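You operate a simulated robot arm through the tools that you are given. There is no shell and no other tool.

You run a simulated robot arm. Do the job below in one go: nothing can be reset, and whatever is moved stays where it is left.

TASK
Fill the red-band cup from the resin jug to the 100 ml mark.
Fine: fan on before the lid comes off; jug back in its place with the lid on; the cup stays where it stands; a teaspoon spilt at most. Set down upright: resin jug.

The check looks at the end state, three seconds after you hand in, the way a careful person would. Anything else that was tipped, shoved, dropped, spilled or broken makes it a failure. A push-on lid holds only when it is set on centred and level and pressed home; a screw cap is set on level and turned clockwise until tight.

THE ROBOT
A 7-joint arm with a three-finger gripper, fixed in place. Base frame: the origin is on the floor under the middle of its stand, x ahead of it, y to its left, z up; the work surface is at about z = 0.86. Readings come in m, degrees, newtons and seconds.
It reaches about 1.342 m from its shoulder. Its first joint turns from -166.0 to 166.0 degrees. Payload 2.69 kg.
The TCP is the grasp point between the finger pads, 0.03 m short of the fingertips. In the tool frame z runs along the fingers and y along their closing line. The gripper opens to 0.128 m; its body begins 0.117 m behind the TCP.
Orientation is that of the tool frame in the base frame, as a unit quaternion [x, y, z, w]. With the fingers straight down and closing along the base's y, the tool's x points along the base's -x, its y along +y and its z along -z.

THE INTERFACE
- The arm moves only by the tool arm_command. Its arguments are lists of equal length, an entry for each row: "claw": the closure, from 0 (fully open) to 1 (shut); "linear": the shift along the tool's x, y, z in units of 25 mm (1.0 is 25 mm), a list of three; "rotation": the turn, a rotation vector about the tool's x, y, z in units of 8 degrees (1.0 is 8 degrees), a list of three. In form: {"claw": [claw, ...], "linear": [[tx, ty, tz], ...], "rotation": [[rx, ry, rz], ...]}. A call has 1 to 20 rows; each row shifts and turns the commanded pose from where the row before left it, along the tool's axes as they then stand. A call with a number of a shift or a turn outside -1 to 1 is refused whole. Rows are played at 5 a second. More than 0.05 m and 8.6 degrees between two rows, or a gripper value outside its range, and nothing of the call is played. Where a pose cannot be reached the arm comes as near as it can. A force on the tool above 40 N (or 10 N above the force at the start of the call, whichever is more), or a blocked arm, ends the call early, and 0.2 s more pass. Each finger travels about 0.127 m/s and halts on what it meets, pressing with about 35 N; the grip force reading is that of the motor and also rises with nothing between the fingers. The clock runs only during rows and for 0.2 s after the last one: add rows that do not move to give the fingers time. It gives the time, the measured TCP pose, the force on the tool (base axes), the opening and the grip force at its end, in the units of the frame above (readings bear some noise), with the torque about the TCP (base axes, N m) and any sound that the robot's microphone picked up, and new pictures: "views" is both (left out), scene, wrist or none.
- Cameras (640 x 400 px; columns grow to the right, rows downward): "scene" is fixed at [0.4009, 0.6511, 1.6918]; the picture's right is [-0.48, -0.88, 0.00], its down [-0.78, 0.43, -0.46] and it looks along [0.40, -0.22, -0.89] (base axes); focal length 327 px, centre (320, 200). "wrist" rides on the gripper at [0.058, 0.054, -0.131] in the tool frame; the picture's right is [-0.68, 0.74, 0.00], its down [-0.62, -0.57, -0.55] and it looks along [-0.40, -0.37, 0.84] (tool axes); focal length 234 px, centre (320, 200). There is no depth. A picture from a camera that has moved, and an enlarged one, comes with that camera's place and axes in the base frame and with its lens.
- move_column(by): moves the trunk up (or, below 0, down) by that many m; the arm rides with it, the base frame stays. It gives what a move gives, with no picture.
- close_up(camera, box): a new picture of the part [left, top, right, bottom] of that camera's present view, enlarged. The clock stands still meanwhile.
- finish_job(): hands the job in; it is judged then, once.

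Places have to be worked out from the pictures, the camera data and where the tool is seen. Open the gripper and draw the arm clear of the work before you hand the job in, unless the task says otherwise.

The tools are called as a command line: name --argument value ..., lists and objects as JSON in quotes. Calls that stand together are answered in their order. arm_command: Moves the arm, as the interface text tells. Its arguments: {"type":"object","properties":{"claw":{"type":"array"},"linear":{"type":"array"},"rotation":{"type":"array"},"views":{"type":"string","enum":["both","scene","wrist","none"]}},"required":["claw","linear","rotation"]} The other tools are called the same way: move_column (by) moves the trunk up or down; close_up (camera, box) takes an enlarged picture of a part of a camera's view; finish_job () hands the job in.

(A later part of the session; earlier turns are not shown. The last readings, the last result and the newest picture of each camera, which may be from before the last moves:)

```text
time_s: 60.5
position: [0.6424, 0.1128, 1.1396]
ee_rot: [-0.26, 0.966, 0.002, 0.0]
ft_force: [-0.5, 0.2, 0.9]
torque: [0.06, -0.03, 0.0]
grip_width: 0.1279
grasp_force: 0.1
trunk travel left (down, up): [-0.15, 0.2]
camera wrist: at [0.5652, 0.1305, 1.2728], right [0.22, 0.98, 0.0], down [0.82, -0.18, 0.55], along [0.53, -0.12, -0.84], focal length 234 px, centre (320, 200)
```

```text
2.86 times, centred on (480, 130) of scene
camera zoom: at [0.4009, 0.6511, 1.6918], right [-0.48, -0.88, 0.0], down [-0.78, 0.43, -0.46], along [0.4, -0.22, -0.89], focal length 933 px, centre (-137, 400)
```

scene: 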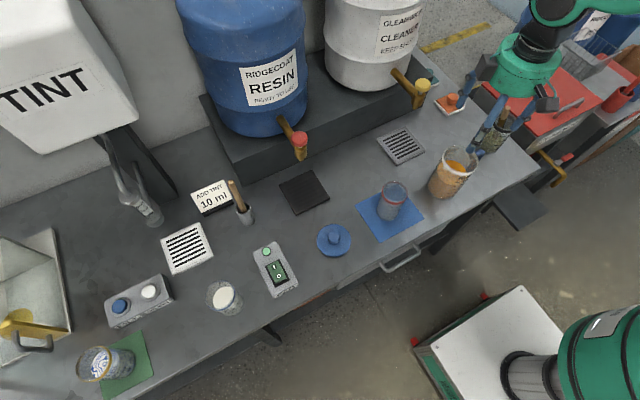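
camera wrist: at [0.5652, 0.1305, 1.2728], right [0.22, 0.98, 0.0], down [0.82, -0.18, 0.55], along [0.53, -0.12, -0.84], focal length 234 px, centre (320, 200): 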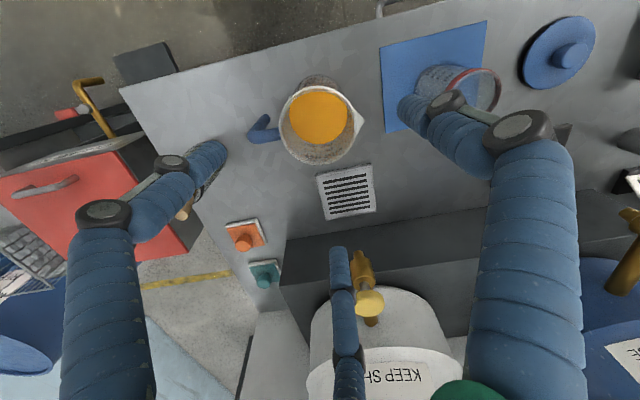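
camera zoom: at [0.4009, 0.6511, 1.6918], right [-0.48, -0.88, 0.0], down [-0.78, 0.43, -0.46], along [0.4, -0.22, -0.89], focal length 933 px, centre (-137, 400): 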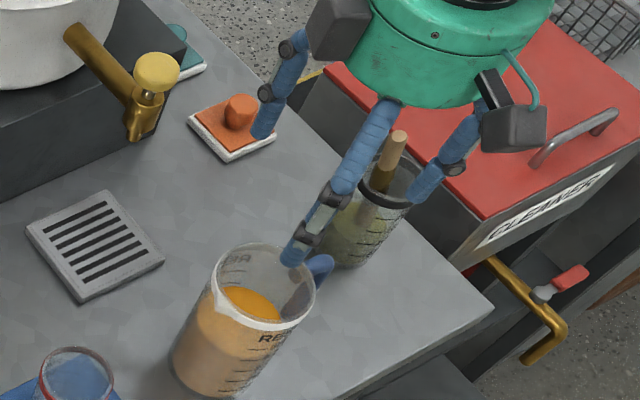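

The jug's centre is about 4 mm toward −x from the TCP; the spout points at about 84° and the handle at about 266°. I correct the position, turn the fingers 3° to sit midway between spout and handle, and lower until the tips are just above the rim.

arm_command --claw '[0, 0, 0, 0, 0, 0]' --linear '[[0.18, 0, 0], [0, 0, 1], [0, 0, 1], [0, 0, 1], [0, 0, 0.8], [0, 0, 0]]' --rotation '[[0, 0, 0.375], [0, 0, 0], [0, 0, 0], [0, 0, 0], [0, 0, 0], [0, 0, 0]]'

close_up --camera "wrist" --box '[160, 0, 480, 240]'

close_up --camera "scene" --box '[400, 80, 540, 200]'

```text
time_s: 61.9
position: [0.6388, 0.1116, 1.0467]
ee_rot: [-0.234, 0.972, 0.002, 0.0]
ft_force: [0.2, -0.2, -0.8]
torque: [0.03, -0.02, 0.06]
grip_width: 0.1281
grasp_force: 0.1
trunk travel left (down, up): [-0.15, 0.2]
camera wrist: at [0.5622, 0.1336, 1.1782], right [0.27, 0.96, 0.0], down [0.81, -0.22, 0.55], along [0.53, -0.14, -0.84], focal length 234 px, centre (320, 200)
```

scene: 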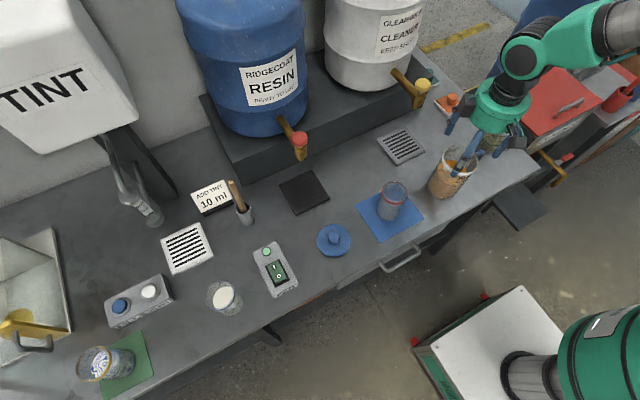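
wrist: 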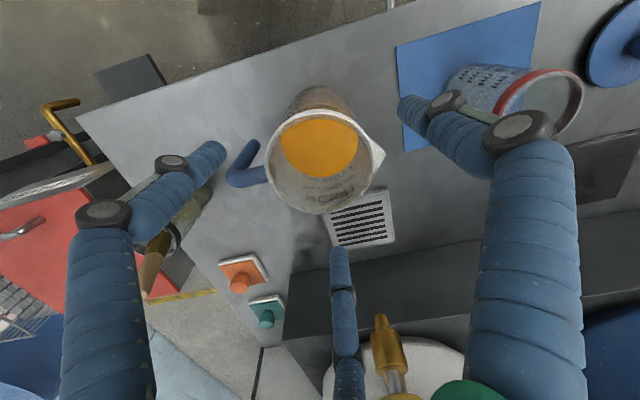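

```text
1.67 times, centred on (320, 120) of wrist
camera zoom: at [0.5622, 0.1336, 1.1782], right [0.27, 0.96, 0.0], down [0.81, -0.22, 0.55], along [0.53, -0.14, -0.84], focal length 390 px, centre (320, 333)
```

zoom: 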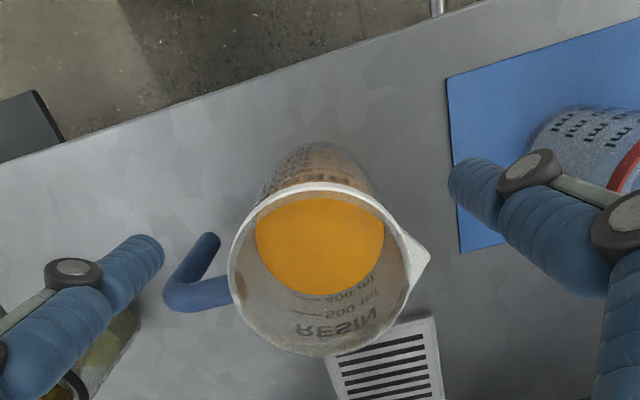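

```text
3.33 times, centred on (470, 140) of scene
camera zoom: at [0.4009, 0.6511, 1.6918], right [-0.48, -0.88, 0.0], down [-0.78, 0.43, -0.46], along [0.4, -0.22, -0.89], focal length 1089 px, centre (-180, 400)
```

zoom: 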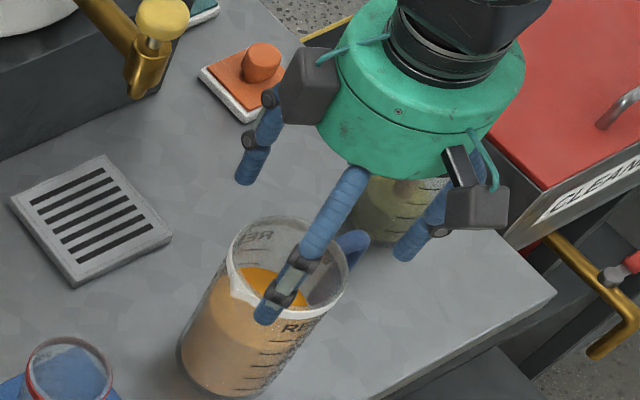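

The fingers straddle the jug well: the centre is within 2 mm, and the handle (~270°) and spout (~85°) each sit about 30° from the nearest finger. I lower around the jug body.

arm_command --claw '[0, 0, 0, 0, 0, 0, 0, 0, 0]' --linear '[[0, 0, 0.6], [0, 0, 0.6], [0, 0, 0.6], [0, 0, 0.6], [0, 0, 0.6], [0, 0, 0.6], [0, 0, 0.6], [0, 0, 0.25], [0, 0, 0]]' --rotation '[[0, 0, 0], [0, 0, 0], [0, 0, 0], [0, 0, 0], [0, 0, 0], [0, 0, 0], [0, 0, 0], [0, 0, 0], [0, 0, 0]]'

close_up --camera "wrist" --box '[160, 40, 480, 280]'

close_up --camera "scene" --box '[400, 100, 540, 220]'

```text
time_s: 63.9
position: [0.6377, 0.1122, 0.934]
ee_rot: [-0.234, 0.972, 0.002, -0.001]
ft_force: [-0.2, 1.6, -0.3]
torque: [0.02, 0.01, -0.01]
grip_width: 0.1279
grasp_force: 0.1
trunk travel left (down, up): [-0.15, 0.2]
camera wrist: at [0.5617, 0.134, 1.0666], right [0.27, 0.96, 0.0], down [0.81, -0.22, 0.55], along [0.53, -0.14, -0.84], focal length 234 px, centre (320, 200)
```

scene: 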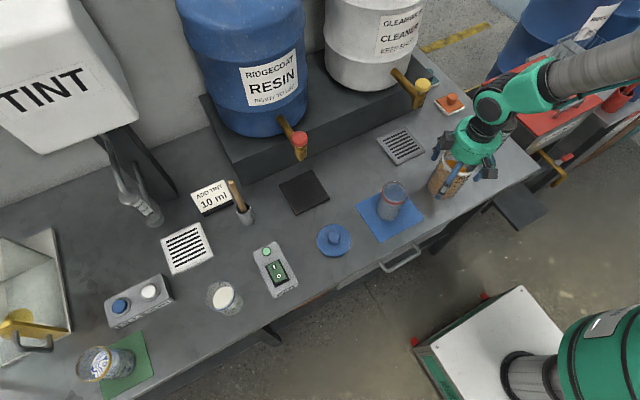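
wrist: 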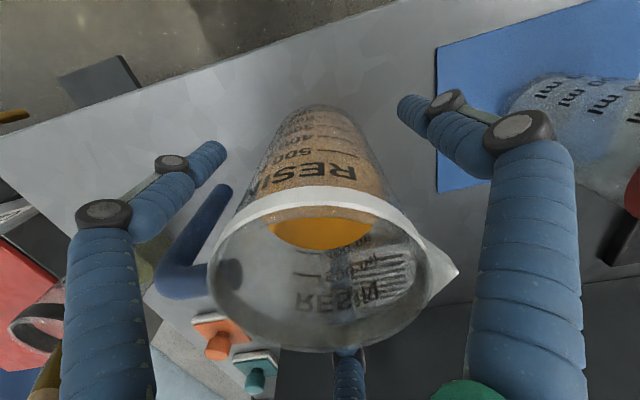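

```text
1.67 times, centred on (320, 160) of wrist
camera zoom: at [0.5617, 0.134, 1.0666], right [0.27, 0.96, 0.0], down [0.81, -0.22, 0.55], along [0.53, -0.14, -0.84], focal length 390 px, centre (320, 267)
```

zoom: 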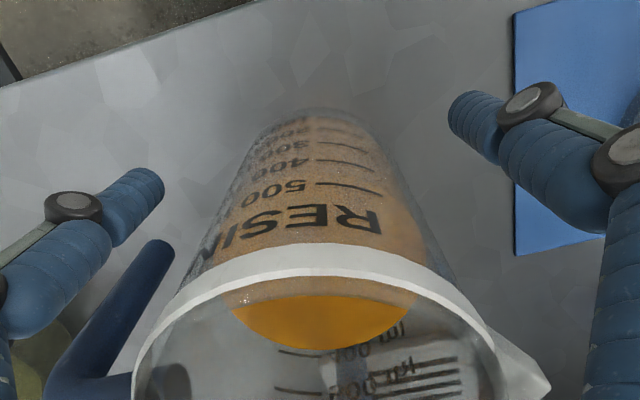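

```text
3.33 times, centred on (470, 160) of scene
camera zoom: at [0.4009, 0.6511, 1.6918], right [-0.48, -0.88, 0.0], down [-0.78, 0.43, -0.46], along [0.4, -0.22, -0.89], focal length 1089 px, centre (-180, 333)
```

zoom: 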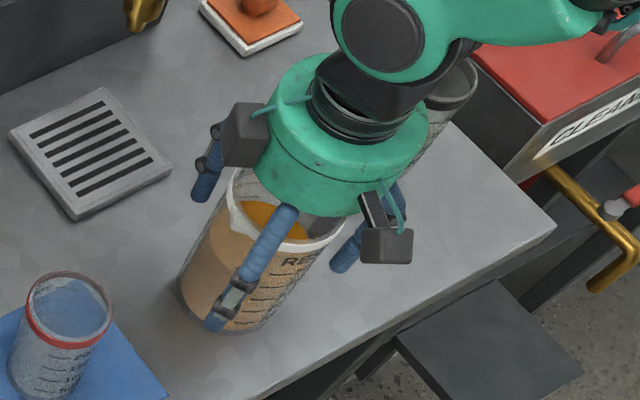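

The fingers surround the jug with the handle and spout free between them. I close the gripper on the body.

arm_command --claw '[0.15, 0.3, 0.4, 0.5, 0.6, 0.7, 0.8, 1, 1, 1]' --linear '[[0, 0, 0], [0, 0, 0], [0, 0, 0], [0, 0, 0], [0, 0, 0], [0, 0, 0], [0, 0, 0], [0, 0, 0], [0, 0, 0], [0, 0, 0]]' --rotation '[[0, 0, 0], [0, 0, 0], [0, 0, 0], [0, 0, 0], [0, 0, 0], [0, 0, 0], [0, 0, 0], [0, 0, 0], [0, 0, 0], [0, 0, 0]]'

close_up --camera "wrist" --box '[160, 40, 480, 280]'

close_up --camera "scene" --box '[400, 100, 540, 220]'

```text
time_s: 66.1
position: [0.6386, 0.1127, 0.9345]
ee_rot: [-0.235, 0.972, 0.002, -0.001]
ft_force: [3.7, 1.7, 7.9]
torque: [0.06, -0.13, 0.02]
grip_width: 0.0859
grasp_force: 34.8
trunk travel left (down, up): [-0.15, 0.2]
camera wrist: at [0.5618, 0.1341, 1.0671], right [0.27, 0.96, 0.0], down [0.81, -0.22, 0.55], along [0.53, -0.14, -0.84], focal length 234 px, centre (320, 200)
```

scene: 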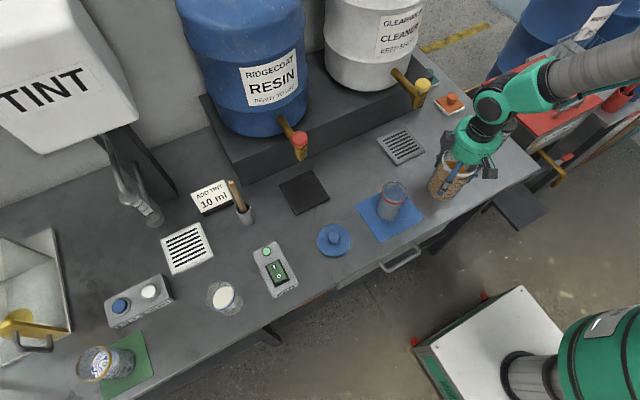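
wrist: 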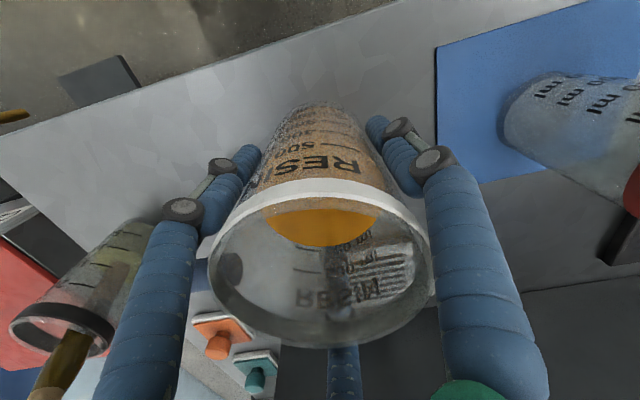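

```text
1.67 times, centred on (320, 160) of wrist
camera zoom: at [0.5618, 0.1341, 1.0671], right [0.27, 0.96, 0.0], down [0.81, -0.22, 0.55], along [0.53, -0.14, -0.84], focal length 390 px, centre (320, 267)
```

zoom: 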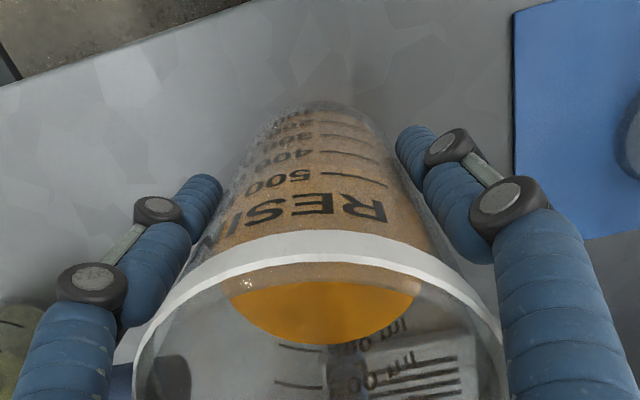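

```text
3.33 times, centred on (470, 160) of scene
camera zoom: at [0.4009, 0.6511, 1.6918], right [-0.48, -0.88, 0.0], down [-0.78, 0.43, -0.46], along [0.4, -0.22, -0.89], focal length 1089 px, centre (-180, 333)
```

zoom: 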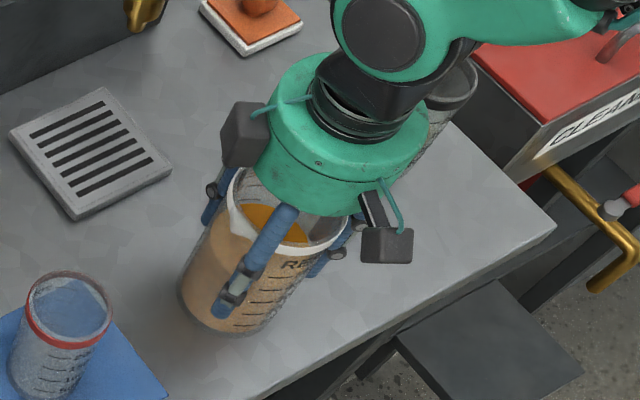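

Grip holds at 0.086 m width. I note the resting TCP (0.6386, 0.1127, 0.9345) for the return, and lift slowly straight up.

arm_command --claw '[1, 1, 1, 1, 1]' --linear '[[0, 0, -0.2], [0, 0, -0.2], [0, 0, -0.2], [0, 0, -0.2], [0, 0, 0]]' --rotation '[[0, 0, 0], [0, 0, 0], [0, 0, 0], [0, 0, 0], [0, 0, 0]]' --views "wrist"

close_up --camera "scene" --box '[400, 100, 540, 220]'

```text
time_s: 67.3
position: [0.6378, 0.1105, 0.9545]
ee_rot: [-0.234, 0.972, 0.002, -0.001]
ft_force: [-0.4, -0.6, -4.6]
torque: [0.11, 0.01, 0.02]
grip_width: 0.086
grasp_force: 35.1
trunk travel left (down, up): [-0.15, 0.2]
camera wrist: at [0.5622, 0.1321, 1.0865], right [0.27, 0.96, 0.0], down [0.81, -0.22, 0.55], along [0.53, -0.14, -0.84], focal length 234 px, centre (320, 200)
```

wrist: 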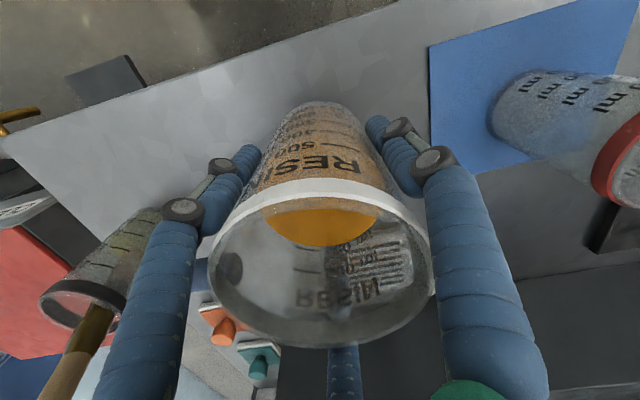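

```text
3.33 times, centred on (470, 160) of scene
camera zoom: at [0.4009, 0.6511, 1.6918], right [-0.48, -0.88, 0.0], down [-0.78, 0.43, -0.46], along [0.4, -0.22, -0.89], focal length 1089 px, centre (-180, 333)
```

zoom: 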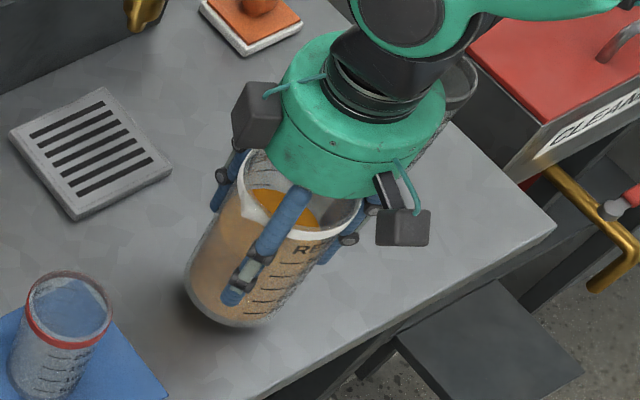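

The jug is lifted level, weighing about 4.6 N. I raise it to z≈1.045 and tilt it gently 35° toward the spout direction, still well short of pouring, while clear of the cup.

arm_command --claw '[1, 1, 1, 1, 1, 1, 1]' --linear '[[0, 0, -0.6], [0, 0, -0.6], [0, 0, -0.6], [0, 0, -0.6], [0, 0, -0.6], [0, 0, -0.6], [0, 0, 0]]' --rotation '[[0, 0, 0], [0, 0, 0], [0, 0, 0], [0, 0, 0], [0, 0, 0], [0, 0, 0], [0, 0, 0]]' --views "none"

arm_command --claw '[1, 1, 1, 1, 1, 1, 1, 1, 1, 1, 1, 1, 1, 1, 1]' --linear '[[0, 0, 0], [0, 0, 0], [0, 0, 0], [0, 0, 0], [0, 0, 0], [0, 0, 0], [0, 0, 0], [0, 0, 0], [0, 0, 0], [0, 0, 0], [0, 0, 0], [0, 0, 0], [0, 0, 0], [0, 0, 0], [0, 0, 0]]' --rotation '[[0.268, 0.161, 0], [0.268, 0.161, 0], [0.268, 0.161, 0], [0.268, 0.161, 0], [0.268, 0.161, 0], [0.268, 0.161, 0], [0.268, 0.161, 0], [0.268, 0.161, 0], [0.268, 0.161, 0], [0.268, 0.161, 0], [0.268, 0.161, 0], [0.268, 0.161, 0], [0.268, 0.161, 0], [0.268, 0.161, 0], [0, 0, 0]]'

close_up --camera "scene" --box '[360, 80, 540, 240]'

```text
time_s: 68.9
position: [0.6384, 0.1094, 1.0438]
ee_rot: [-0.234, 0.972, 0.002, -0.001]
ft_force: [-0.2, 0.0, -4.8]
torque: [0.09, -0.03, -0.02]
grip_width: 0.086
grasp_force: 34.9
trunk travel left (down, up): [-0.15, 0.2]
```

```text
time_s: 72.1
position: [0.6375, 0.1115, 1.0461]
ee_rot: [-0.224, 0.927, -0.286, -0.091]
ft_force: [-0.5, 0.5, -5.8]
torque: [0.04, 0.01, 0.01]
grip_width: 0.086
grasp_force: 34.7
trunk travel left (down, up): [-0.15, 0.2]
camera wrist: at [0.5667, 0.2051, 1.1453], right [0.25, 0.79, -0.56], down [0.83, 0.12, 0.54], along [0.5, -0.6, -0.62], focal length 234 px, centre (320, 200)
```

scene: 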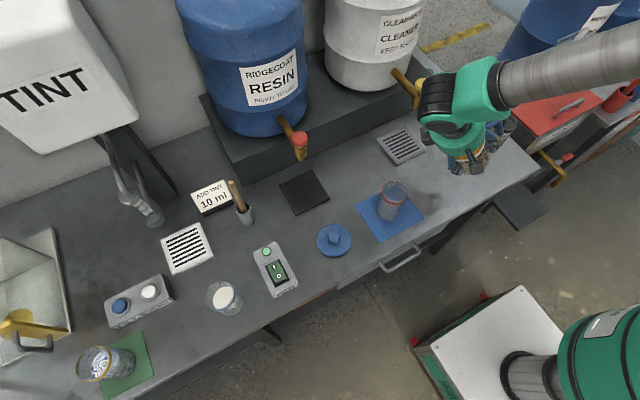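
wrist: 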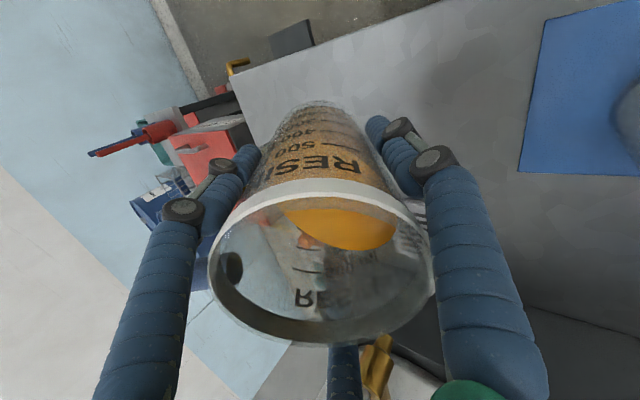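

```text
2.50 times, centred on (450, 160) of scene
camera zoom: at [0.4009, 0.6511, 1.6918], right [-0.48, -0.88, 0.0], down [-0.78, 0.43, -0.46], along [0.4, -0.22, -0.89], focal length 817 px, centre (-5, 300)
```

zoom: 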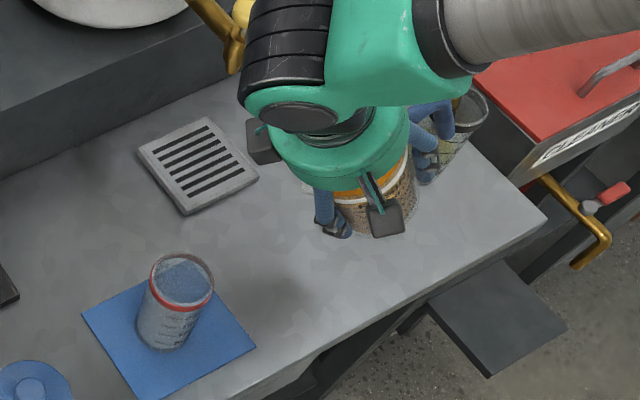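

The tilt is 35° toward 86° as intended, with the resin still inside. I move the tilted jug toward the cup (TCP to about (0.6425, 0.221)), so the spout ends above the cup's centre.

arm_command --claw '[1, 1, 1, 1, 1, 1, 1, 1, 1]' --linear '[[-0.2175, 0.3925, -0.315], [-0.2175, 0.3925, -0.315], [-0.2175, 0.3925, -0.315], [-0.2175, 0.3925, -0.315], [-0.2175, 0.3925, -0.315], [-0.2175, 0.3925, -0.315], [-0.2175, 0.3925, -0.315], [-0.2175, 0.3925, -0.315], [0, 0, 0]]' --rotation '[[0, 0, 0], [0, 0, 0], [0, 0, 0], [0, 0, 0], [0, 0, 0], [0, 0, 0], [0, 0, 0], [0, 0, 0], [0, 0, 0]]'

close_up --camera "scene" --box '[320, 120, 480, 260]'

close_up --camera "wrist" --box '[320, 40, 640, 300]'

```text
time_s: 74.1
position: [0.6411, 0.221, 1.0469]
ee_rot: [-0.224, 0.928, -0.284, -0.091]
ft_force: [1.2, 0.9, -5.4]
torque: [0.08, -0.04, 0.0]
grip_width: 0.0861
grasp_force: 35.4
trunk travel left (down, up): [-0.15, 0.2]
camera wrist: at [0.5696, 0.315, 1.1468], right [0.25, 0.79, -0.56], down [0.83, 0.12, 0.54], along [0.5, -0.6, -0.62], focal length 234 px, centre (320, 200)
```

scene: 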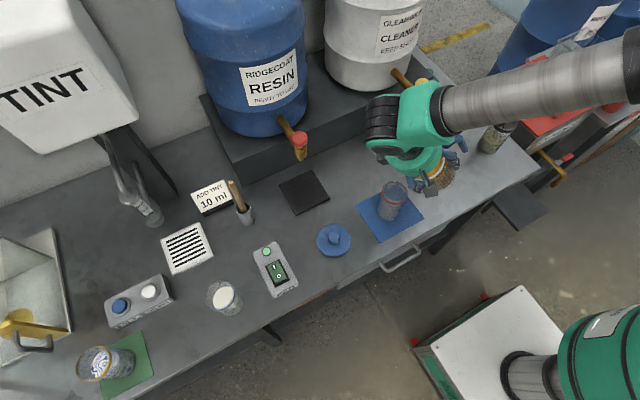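
wrist: 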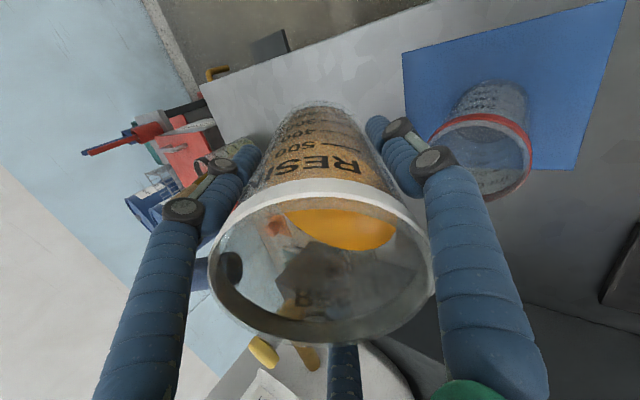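

```text
2.86 times, centred on (400, 190) of scene
camera zoom: at [0.4009, 0.6511, 1.6918], right [-0.48, -0.88, 0.0], down [-0.78, 0.43, -0.46], along [0.4, -0.22, -0.89], focal length 933 px, centre (91, 229)
```

zoom: 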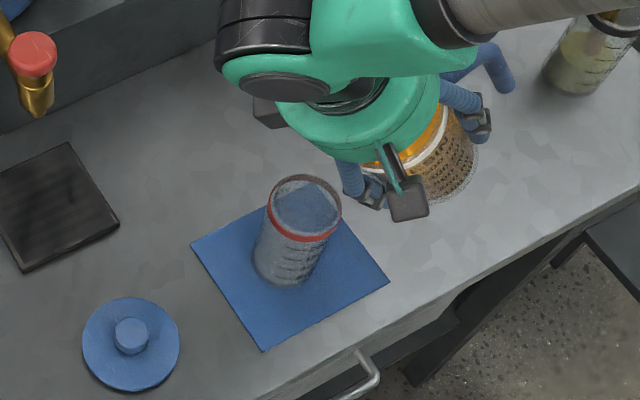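

```text
1.54 times, centred on (480, 170) of wrist
camera zoom: at [0.5696, 0.315, 1.1468], right [0.25, 0.79, -0.56], down [0.83, 0.12, 0.54], along [0.5, -0.6, -0.62], focal length 360 px, centre (74, 246)
```

zoom: 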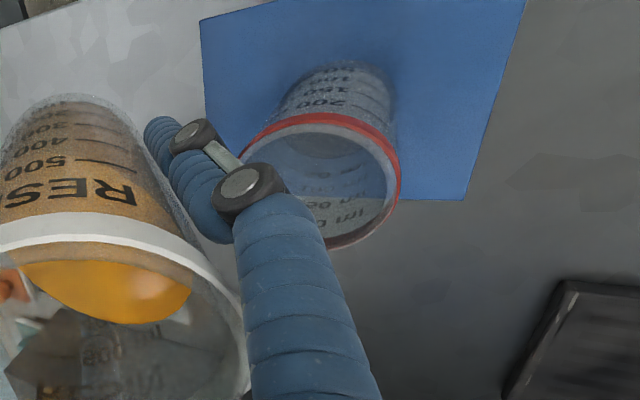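

The wrist camera sees the cup interior and graduations well; the cup centre is about 4 mm toward +x of the spout line. I nudge +4 mm in x and tilt to about 44° in gentle steps.

arm_command --claw '[1, 1, 1, 1, 1, 1, 1, 1]' --linear '[[-0.137, -0.082, 0], [0, 0, 0], [0, 0, 0], [0, 0, 0], [0, 0, 0], [0, 0, 0], [0, 0, 0], [0, 0, 0]]' --rotation '[[0, 0, 0], [0.1607, 0.0966, 0], [0.1607, 0.0966, 0], [0.1607, 0.0966, 0], [0.1607, 0.0966, 0], [0.1607, 0.0966, 0], [0.1607, 0.0966, 0], [0, 0, 0]]'

close_up --camera "scene" --box '[340, 140, 460, 250]'

close_up --camera "wrist" --box '[200, 40, 600, 360]'

```text
time_s: 75.9
position: [0.6462, 0.2194, 1.0451]
ee_rot: [-0.218, 0.902, -0.355, -0.113]
ft_force: [1.5, -0.1, -5.6]
torque: [0.05, 0.01, 0.01]
grip_width: 0.086
grasp_force: 35.1
trunk travel left (down, up): [-0.15, 0.2]
camera wrist: at [0.5755, 0.328, 1.1309], right [0.25, 0.69, -0.68], down [0.84, 0.2, 0.51], along [0.49, -0.69, -0.53], focal length 234 px, centre (320, 200)
```

scene: 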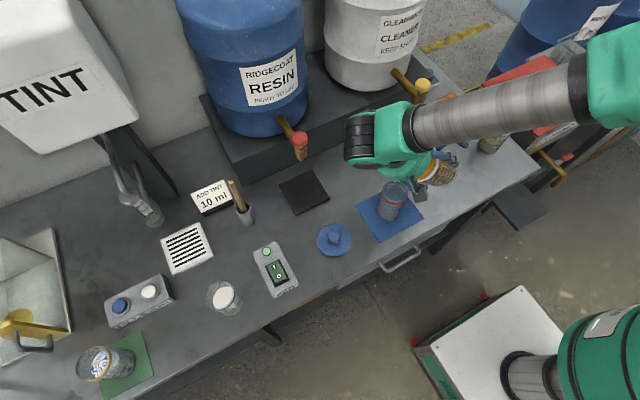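
wrist: 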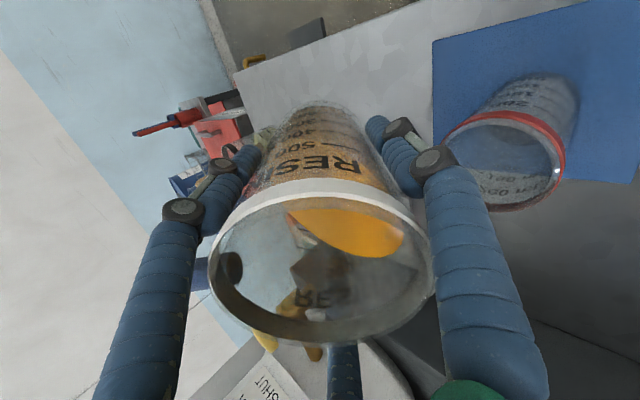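

```text
3.64 times, centred on (400, 195) of scene
camera zoom: at [0.4009, 0.6511, 1.6918], right [-0.48, -0.88, 0.0], down [-0.78, 0.43, -0.46], along [0.4, -0.22, -0.89], focal length 1188 px, centre (29, 218)
```

zoom: 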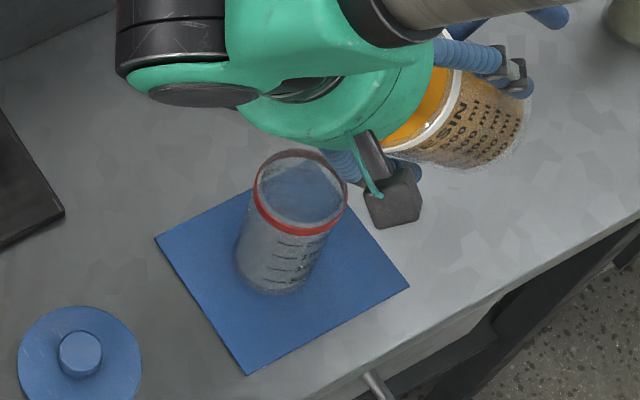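

```text
1.25 times, centred on (400, 200) of wrist
camera zoom: at [0.5755, 0.328, 1.1309], right [0.25, 0.69, -0.68], down [0.84, 0.2, 0.51], along [0.49, -0.69, -0.53], focal length 293 px, centre (220, 200)
```

zoom: 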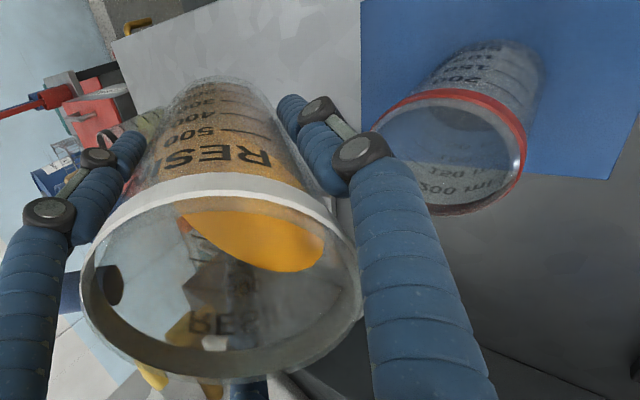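

No pour yet at 44°; the resin surface is approaching the lip. I continue to 48° in 1° rows.

arm_command --claw '[1, 1, 1, 1, 1, 1]' --linear '[[0, 0, 0], [0, 0, 0], [0, 0, 0], [0, 0, 0], [0, 0, 0], [0, 0, 0]]' --rotation '[[0.107, 0.0644, 0], [0.107, 0.0644, 0], [0.107, 0.0644, 0], [0.107, 0.0644, 0], [0, 0, 0], [0, 0, 0]]'

close_up --camera "wrist" --box '[200, 40, 600, 360]'

close_up --camera "scene" --box '[340, 140, 460, 250]'

```text
time_s: 77.3
position: [0.6462, 0.2202, 1.045]
ee_rot: [-0.215, 0.889, -0.387, -0.122]
ft_force: [0.4, -0.4, -4.9]
torque: [0.08, 0.03, -0.03]
grip_width: 0.0859
grasp_force: 34.8
trunk travel left (down, up): [-0.15, 0.2]
camera wrist: at [0.5759, 0.334, 1.1226], right [0.24, 0.64, -0.73], down [0.84, 0.24, 0.49], along [0.49, -0.73, -0.48], focal length 234 px, centre (320, 200)
```

scene: 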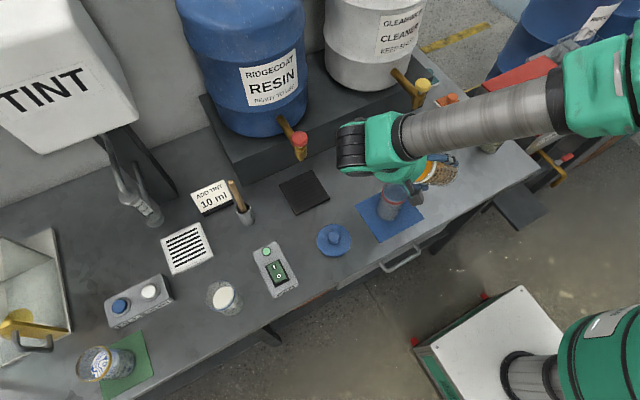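
wrist: 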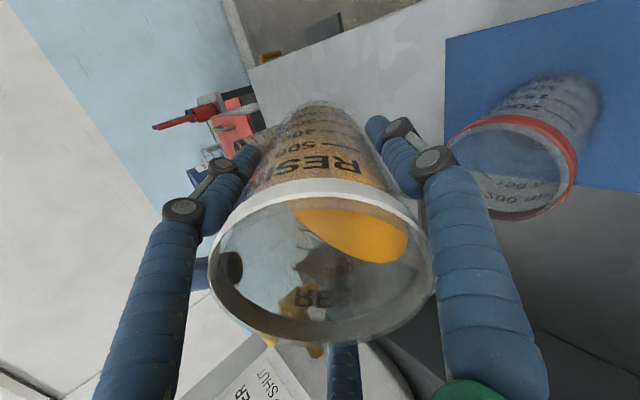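

```text
1.25 times, centred on (400, 200) of wrist
camera zoom: at [0.5759, 0.334, 1.1226], right [0.24, 0.64, -0.73], down [0.84, 0.24, 0.49], along [0.49, -0.73, -0.48], focal length 293 px, centre (220, 200)
```

zoom: 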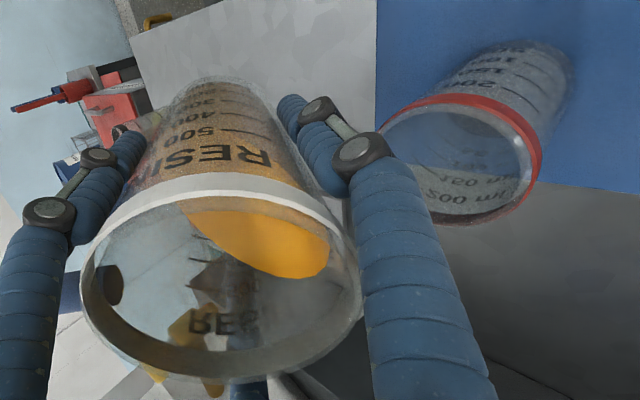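

```text
3.64 times, centred on (400, 195) of scene
camera zoom: at [0.4009, 0.6511, 1.6918], right [-0.48, -0.88, 0.0], down [-0.78, 0.43, -0.46], along [0.4, -0.22, -0.89], focal length 1188 px, centre (29, 218)
```

zoom: 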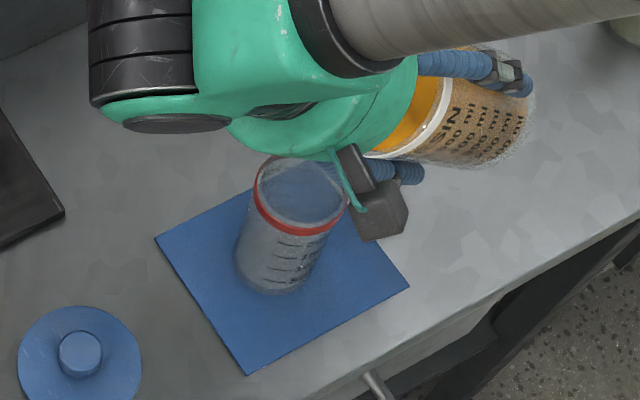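

Geometry check puts the spout within 3 mm of the cup's centre. I continue to 51°.

arm_command --claw '[1, 1, 1, 1, 1]' --linear '[[0, 0, 0], [0, 0, 0], [0, 0, 0], [0, 0, 0], [0, 0, 0]]' --rotation '[[0.107, 0.0644, 0], [0.107, 0.0644, 0], [0.107, 0.0644, 0], [0, 0, 0], [0, 0, 0]]' --views "wrist"

close_up --camera "wrist" --box '[200, 40, 600, 360]'

close_up --camera "scene" --box '[340, 140, 460, 250]'

```text
time_s: 78.5
position: [0.6463, 0.2199, 1.0449]
ee_rot: [-0.213, 0.877, -0.41, -0.13]
ft_force: [-0.1, -0.4, -5.4]
torque: [0.08, 0.03, -0.03]
grip_width: 0.0862
grasp_force: 35.0
trunk travel left (down, up): [-0.15, 0.2]
camera wrist: at [0.5764, 0.3373, 1.1176], right [0.24, 0.6, -0.76], down [0.84, 0.26, 0.47], along [0.49, -0.75, -0.44], focal length 234 px, centre (320, 200)
```

wrist: 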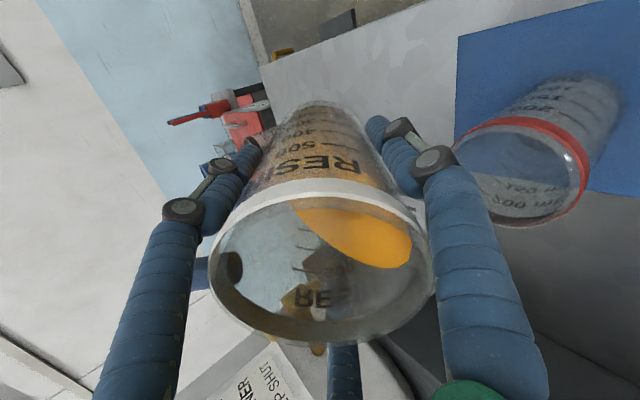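

```text
1.25 times, centred on (400, 200) of wrist
camera zoom: at [0.5764, 0.3373, 1.1176], right [0.24, 0.6, -0.76], down [0.84, 0.26, 0.47], along [0.49, -0.75, -0.44], focal length 293 px, centre (220, 200)
```

zoom: 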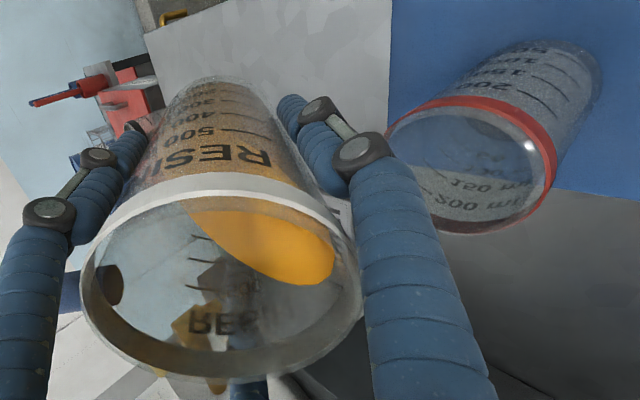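

```text
3.64 times, centred on (400, 195) of scene
camera zoom: at [0.4009, 0.6511, 1.6918], right [-0.48, -0.88, 0.0], down [-0.78, 0.43, -0.46], along [0.4, -0.22, -0.89], focal length 1188 px, centre (29, 218)
```

zoom: 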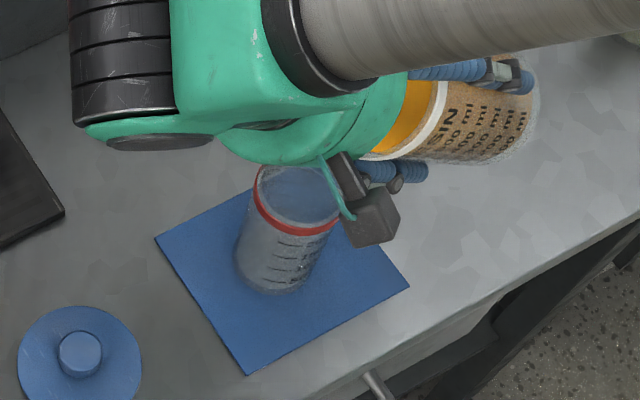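

The resin edge is now close to the lip at 51°. I advance 2° and pause to see whether flow starts.

arm_command --claw '[1, 1, 1, 1]' --linear '[[0, 0, 0], [0, 0, 0], [0, 0, 0], [0, 0, 0]]' --rotation '[[0.107, 0.0644, 0], [0.107, 0.0644, 0], [0, 0, 0], [0, 0, 0]]' --views "wrist"

close_up --camera "wrist" --box '[280, 60, 620, 300]'

```text
time_s: 79.5
position: [0.6457, 0.2201, 1.0476]
ee_rot: [-0.21, 0.871, -0.424, -0.134]
ft_force: [0.1, 0.4, -5.9]
torque: [0.06, 0.0, 0.01]
grip_width: 0.0862
grasp_force: 35.4
trunk travel left (down, up): [-0.15, 0.2]
camera wrist: at [0.5764, 0.3402, 1.1143], right [0.24, 0.58, -0.78], down [0.84, 0.28, 0.46], along [0.48, -0.77, -0.42], focal length 234 px, centre (320, 200)
```

wrist: 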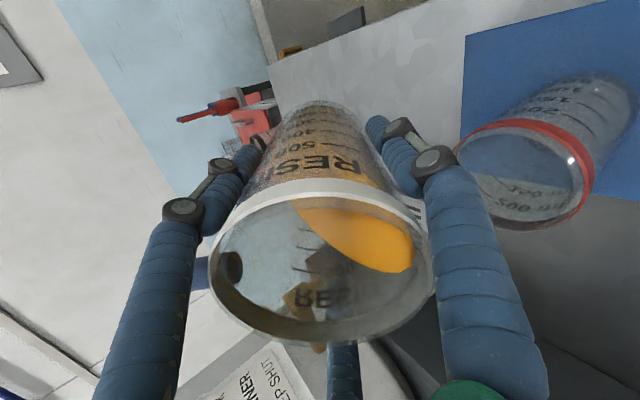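

```text
1.67 times, centred on (450, 180) of wrist
camera zoom: at [0.5764, 0.3402, 1.1143], right [0.24, 0.58, -0.78], down [0.84, 0.28, 0.46], along [0.48, -0.77, -0.42], focal length 390 px, centre (103, 233)
```

zoom: 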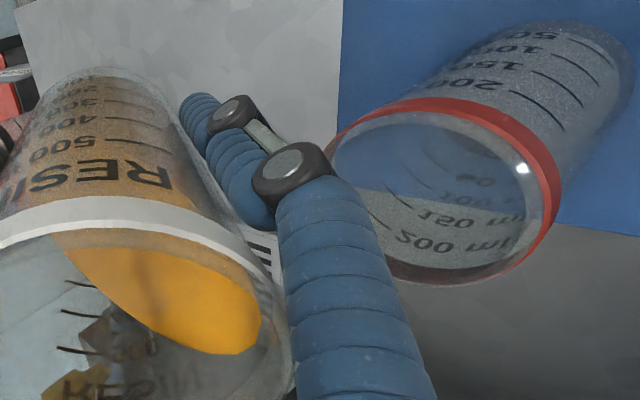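

The cup's inner marks (50 to 200) are readable here; still empty at 53°. I go on 2° more and wait.

arm_command --claw '[1, 1, 1, 1]' --linear '[[0, 0, 0], [0, 0, 0], [0, 0, 0], [0, 0, 0]]' --rotation '[[0.107, 0.0644, 0], [0.107, 0.0644, 0], [0, 0, 0], [0, 0, 0]]' --views "wrist"

close_up --camera "wrist" --box '[280, 60, 620, 300]'

```text
time_s: 80.5
position: [0.6458, 0.2199, 1.0455]
ee_rot: [-0.209, 0.863, -0.438, -0.14]
ft_force: [-0.6, 0.3, -5.4]
torque: [0.08, 0.01, 0.03]
grip_width: 0.086
grasp_force: 35.0
trunk travel left (down, up): [-0.15, 0.2]
camera wrist: at [0.5765, 0.3419, 1.1096], right [0.24, 0.55, -0.8], down [0.84, 0.3, 0.45], along [0.48, -0.78, -0.39], focal length 234 px, centre (320, 200)
```

wrist: 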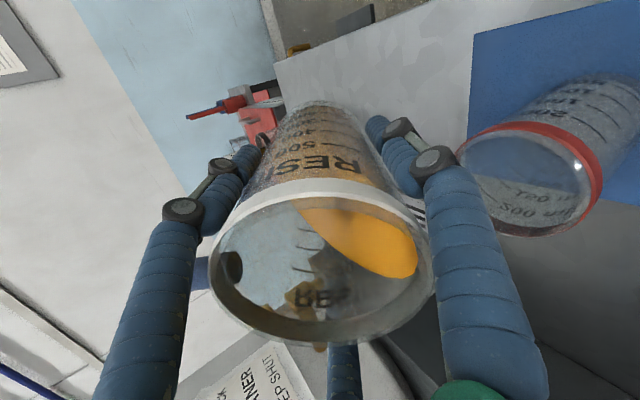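

```text
1.67 times, centred on (450, 180) of wrist
camera zoom: at [0.5765, 0.3419, 1.1096], right [0.24, 0.55, -0.8], down [0.84, 0.3, 0.45], along [0.48, -0.78, -0.39], focal length 390 px, centre (103, 233)
```

zoom: 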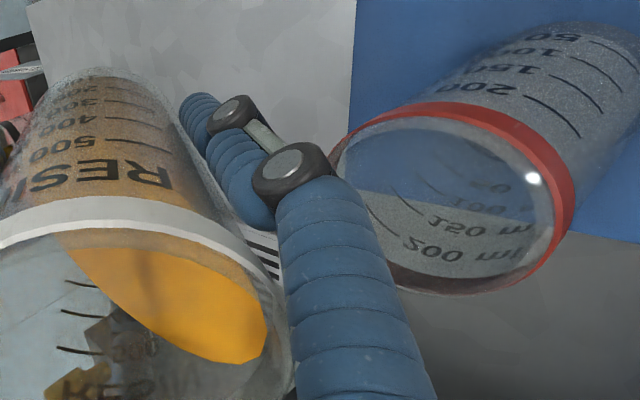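

Still no flow at 55°. Another 2°.

arm_command --claw '[1, 1, 1, 1]' --linear '[[0, 0, 0], [0, 0, 0], [0, 0, 0], [0, 0, 0]]' --rotation '[[0.107, 0.0644, 0], [0.107, 0.0644, 0], [0, 0, 0], [0, 0, 0]]' --views "wrist"

close_up --camera "wrist" --box '[280, 60, 620, 300]'

```text
time_s: 81.5
position: [0.6468, 0.2188, 1.0453]
ee_rot: [-0.207, 0.854, -0.455, -0.144]
ft_force: [0.3, -0.7, -4.7]
torque: [0.09, 0.01, -0.02]
grip_width: 0.086
grasp_force: 35.1
trunk travel left (down, up): [-0.15, 0.2]
camera wrist: at [0.577, 0.3436, 1.1054], right [0.23, 0.52, -0.82], down [0.84, 0.31, 0.44], along [0.48, -0.8, -0.37], focal length 234 px, centre (320, 200)
```

wrist: 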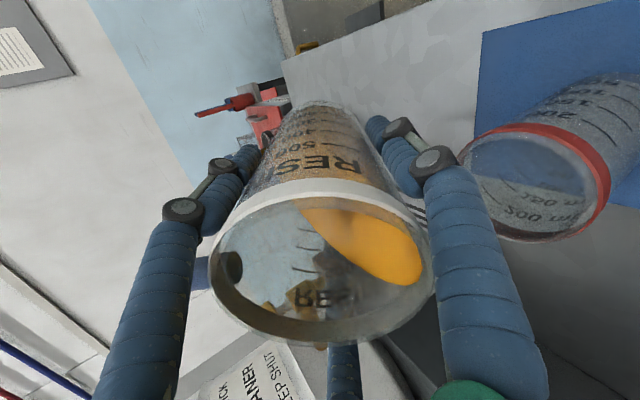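

```text
1.67 times, centred on (450, 180) of wrist
camera zoom: at [0.577, 0.3436, 1.1054], right [0.23, 0.52, -0.82], down [0.84, 0.31, 0.44], along [0.48, -0.8, -0.37], focal length 390 px, centre (103, 233)
```

zoom: 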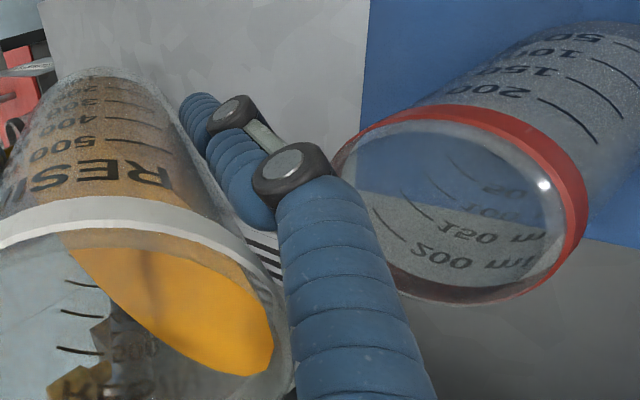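

57° and the resin is just below the lip. I advance 1.5° and wait.

arm_command --claw '[1, 1, 1, 1]' --linear '[[0, 0, 0], [0, 0, 0], [0, 0, 0], [0, 0, 0]]' --rotation '[[0.107, 0.0644, 0], [0.0535, 0.0322, 0], [0, 0, 0], [0, 0, 0]]' --views "wrist"

close_up --camera "wrist" --box '[280, 60, 620, 300]'

```text
time_s: 82.5
position: [0.6465, 0.2199, 1.0473]
ee_rot: [-0.205, 0.848, -0.465, -0.148]
ft_force: [0.1, 0.2, -5.6]
torque: [0.03, 0.0, 0.03]
grip_width: 0.086
grasp_force: 34.7
trunk travel left (down, up): [-0.15, 0.2]
camera wrist: at [0.5767, 0.3459, 1.1026], right [0.23, 0.5, -0.84], down [0.84, 0.32, 0.43], along [0.48, -0.8, -0.35], focal length 234 px, centre (320, 200)
```

wrist: 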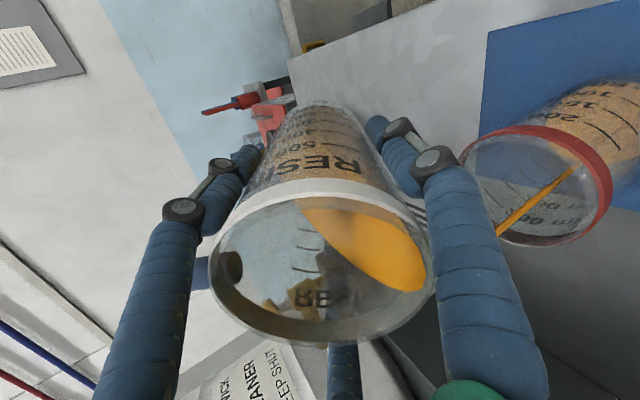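

```text
1.67 times, centred on (450, 180) of wrist
camera zoom: at [0.5767, 0.3459, 1.1026], right [0.23, 0.5, -0.84], down [0.84, 0.32, 0.43], along [0.48, -0.8, -0.35], focal length 390 px, centre (103, 233)
```

zoom: 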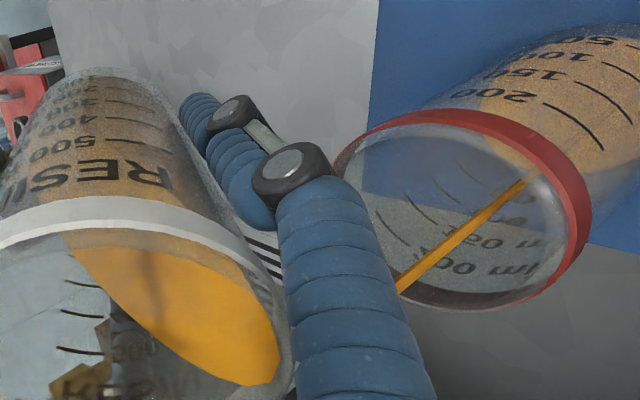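

Flow has started and the stream lands inside the cup. The clock is stopped between commands, so I inspect the level carefully from both cameras.

close_up --camera "wrist" --box '[440, 60, 640, 260]'

close_up --camera "scene" --box '[350, 150, 440, 240]'

```text
2.00 times, centred on (540, 160) of wrist
camera zoom: at [0.5767, 0.3459, 1.1026], right [0.23, 0.5, -0.84], down [0.84, 0.32, 0.43], along [0.48, -0.8, -0.35], focal length 468 px, centre (-120, 280)
```

zoom: 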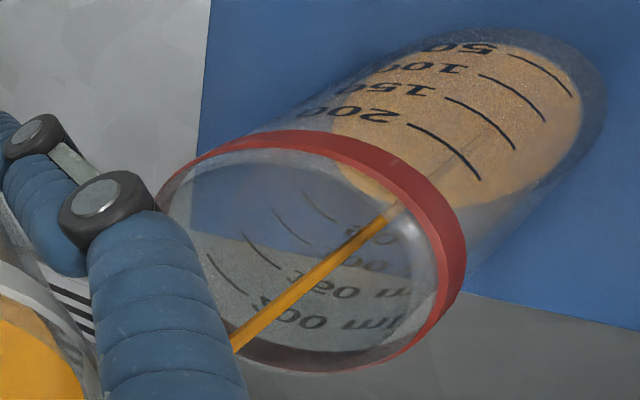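

```text
4.44 times, centred on (395, 195) of scene
camera zoom: at [0.4009, 0.6511, 1.6918], right [-0.48, -0.88, 0.0], down [-0.78, 0.43, -0.46], along [0.4, -0.22, -0.89], focal length 1452 px, centre (-13, 222)
```

zoom: 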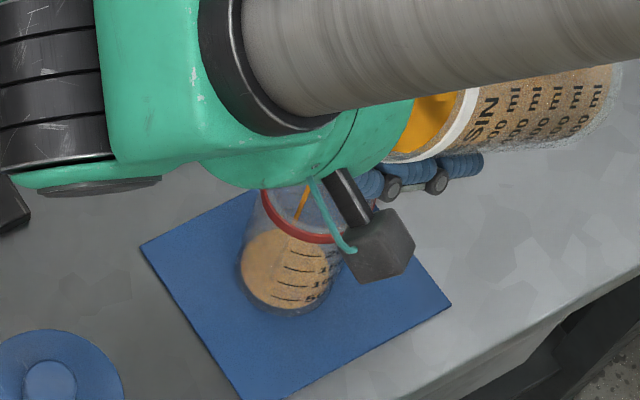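

I need a precise level reading, so I zoom further into the cup in both views.

close_up --camera "wrist" --box '[530, 60, 640, 170]'

close_up --camera "scene" --box '[370, 180, 420, 225]'

```text
3.64 times, centred on (585, 115) of wrist
camera zoom: at [0.5767, 0.3459, 1.1026], right [0.23, 0.5, -0.84], down [0.84, 0.32, 0.43], along [0.48, -0.8, -0.35], focal length 852 px, centre (-644, 509)
```

zoom: 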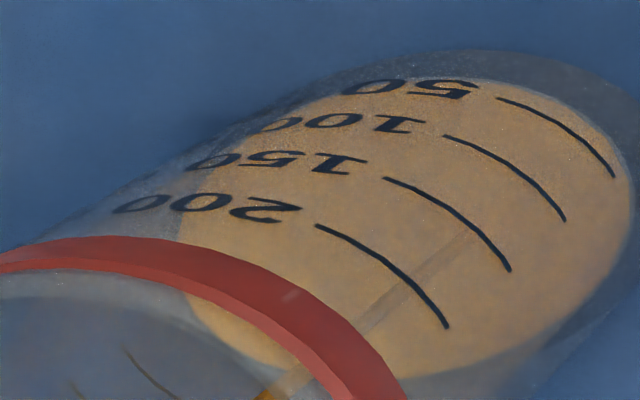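

```text
8.89 times, centred on (395, 202) of scene
camera zoom: at [0.4009, 0.6511, 1.6918], right [-0.48, -0.88, 0.0], down [-0.78, 0.43, -0.46], along [0.4, -0.22, -0.89], focal length 2904 px, centre (-347, 178)
```

zoom: 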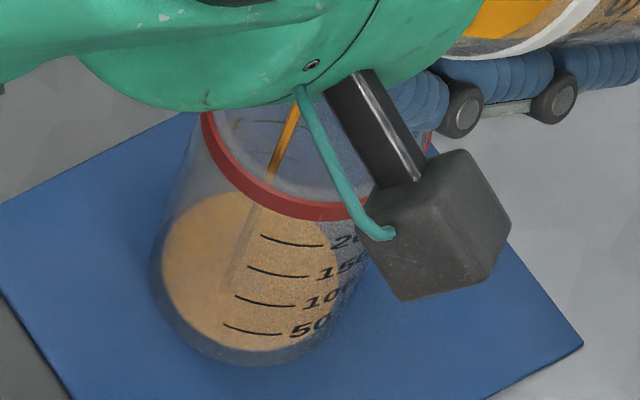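

The tan disc shows no side band, so only a thin layer (roughly 10 ml) is in the cup so far. I hold still for a second and re-read.

arm_command --claw '[1, 1, 1, 1]' --linear '[[0, 0, 0], [0, 0, 0], [0, 0, 0], [0, 0, 0]]' --rotation '[[0, 0, 0], [0, 0, 0], [0, 0, 0], [0, 0, 0]]' --views "none"

close_up --camera "scene" --box '[370, 180, 420, 225]'

close_up --camera "wrist" --box '[440, 60, 640, 260]'

```text
time_s: 83.5
position: [0.6474, 0.2206, 1.0456]
ee_rot: [-0.206, 0.849, -0.465, -0.148]
ft_force: [0.1, 0.4, -5.8]
torque: [0.05, 0.01, -0.02]
grip_width: 0.086
grasp_force: 35.4
trunk travel left (down, up): [-0.15, 0.2]
```

```text
8.89 times, centred on (395, 202) of scene
camera zoom: at [0.4009, 0.6511, 1.6918], right [-0.48, -0.88, 0.0], down [-0.78, 0.43, -0.46], along [0.4, -0.22, -0.89], focal length 2904 px, centre (-347, 178)
```

zoom: 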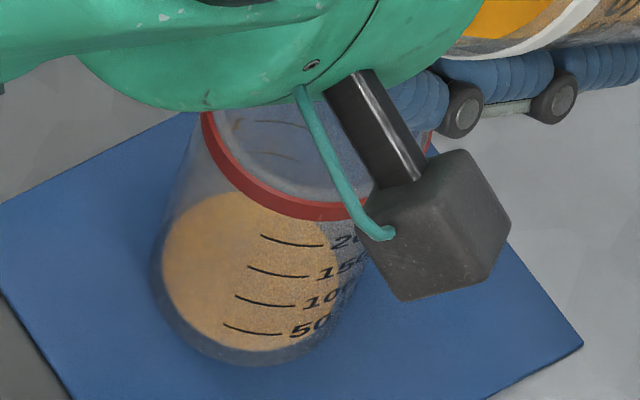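

```text
2.00 times, centred on (540, 160) of wrist
camera zoom: at [0.5768, 0.3459, 1.1026], right [0.23, 0.5, -0.84], down [0.84, 0.32, 0.43], along [0.48, -0.8, -0.35], focal length 468 px, centre (-120, 280)
```

zoom: 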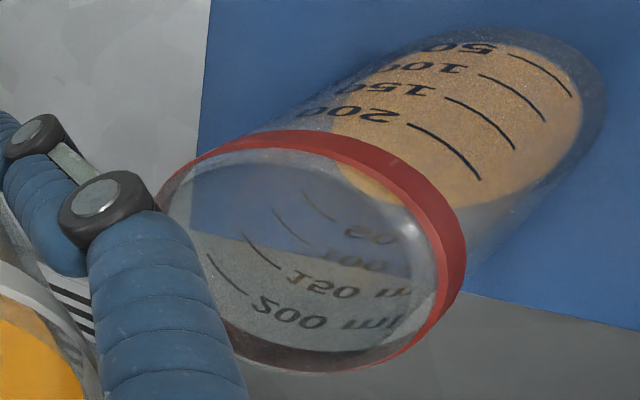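

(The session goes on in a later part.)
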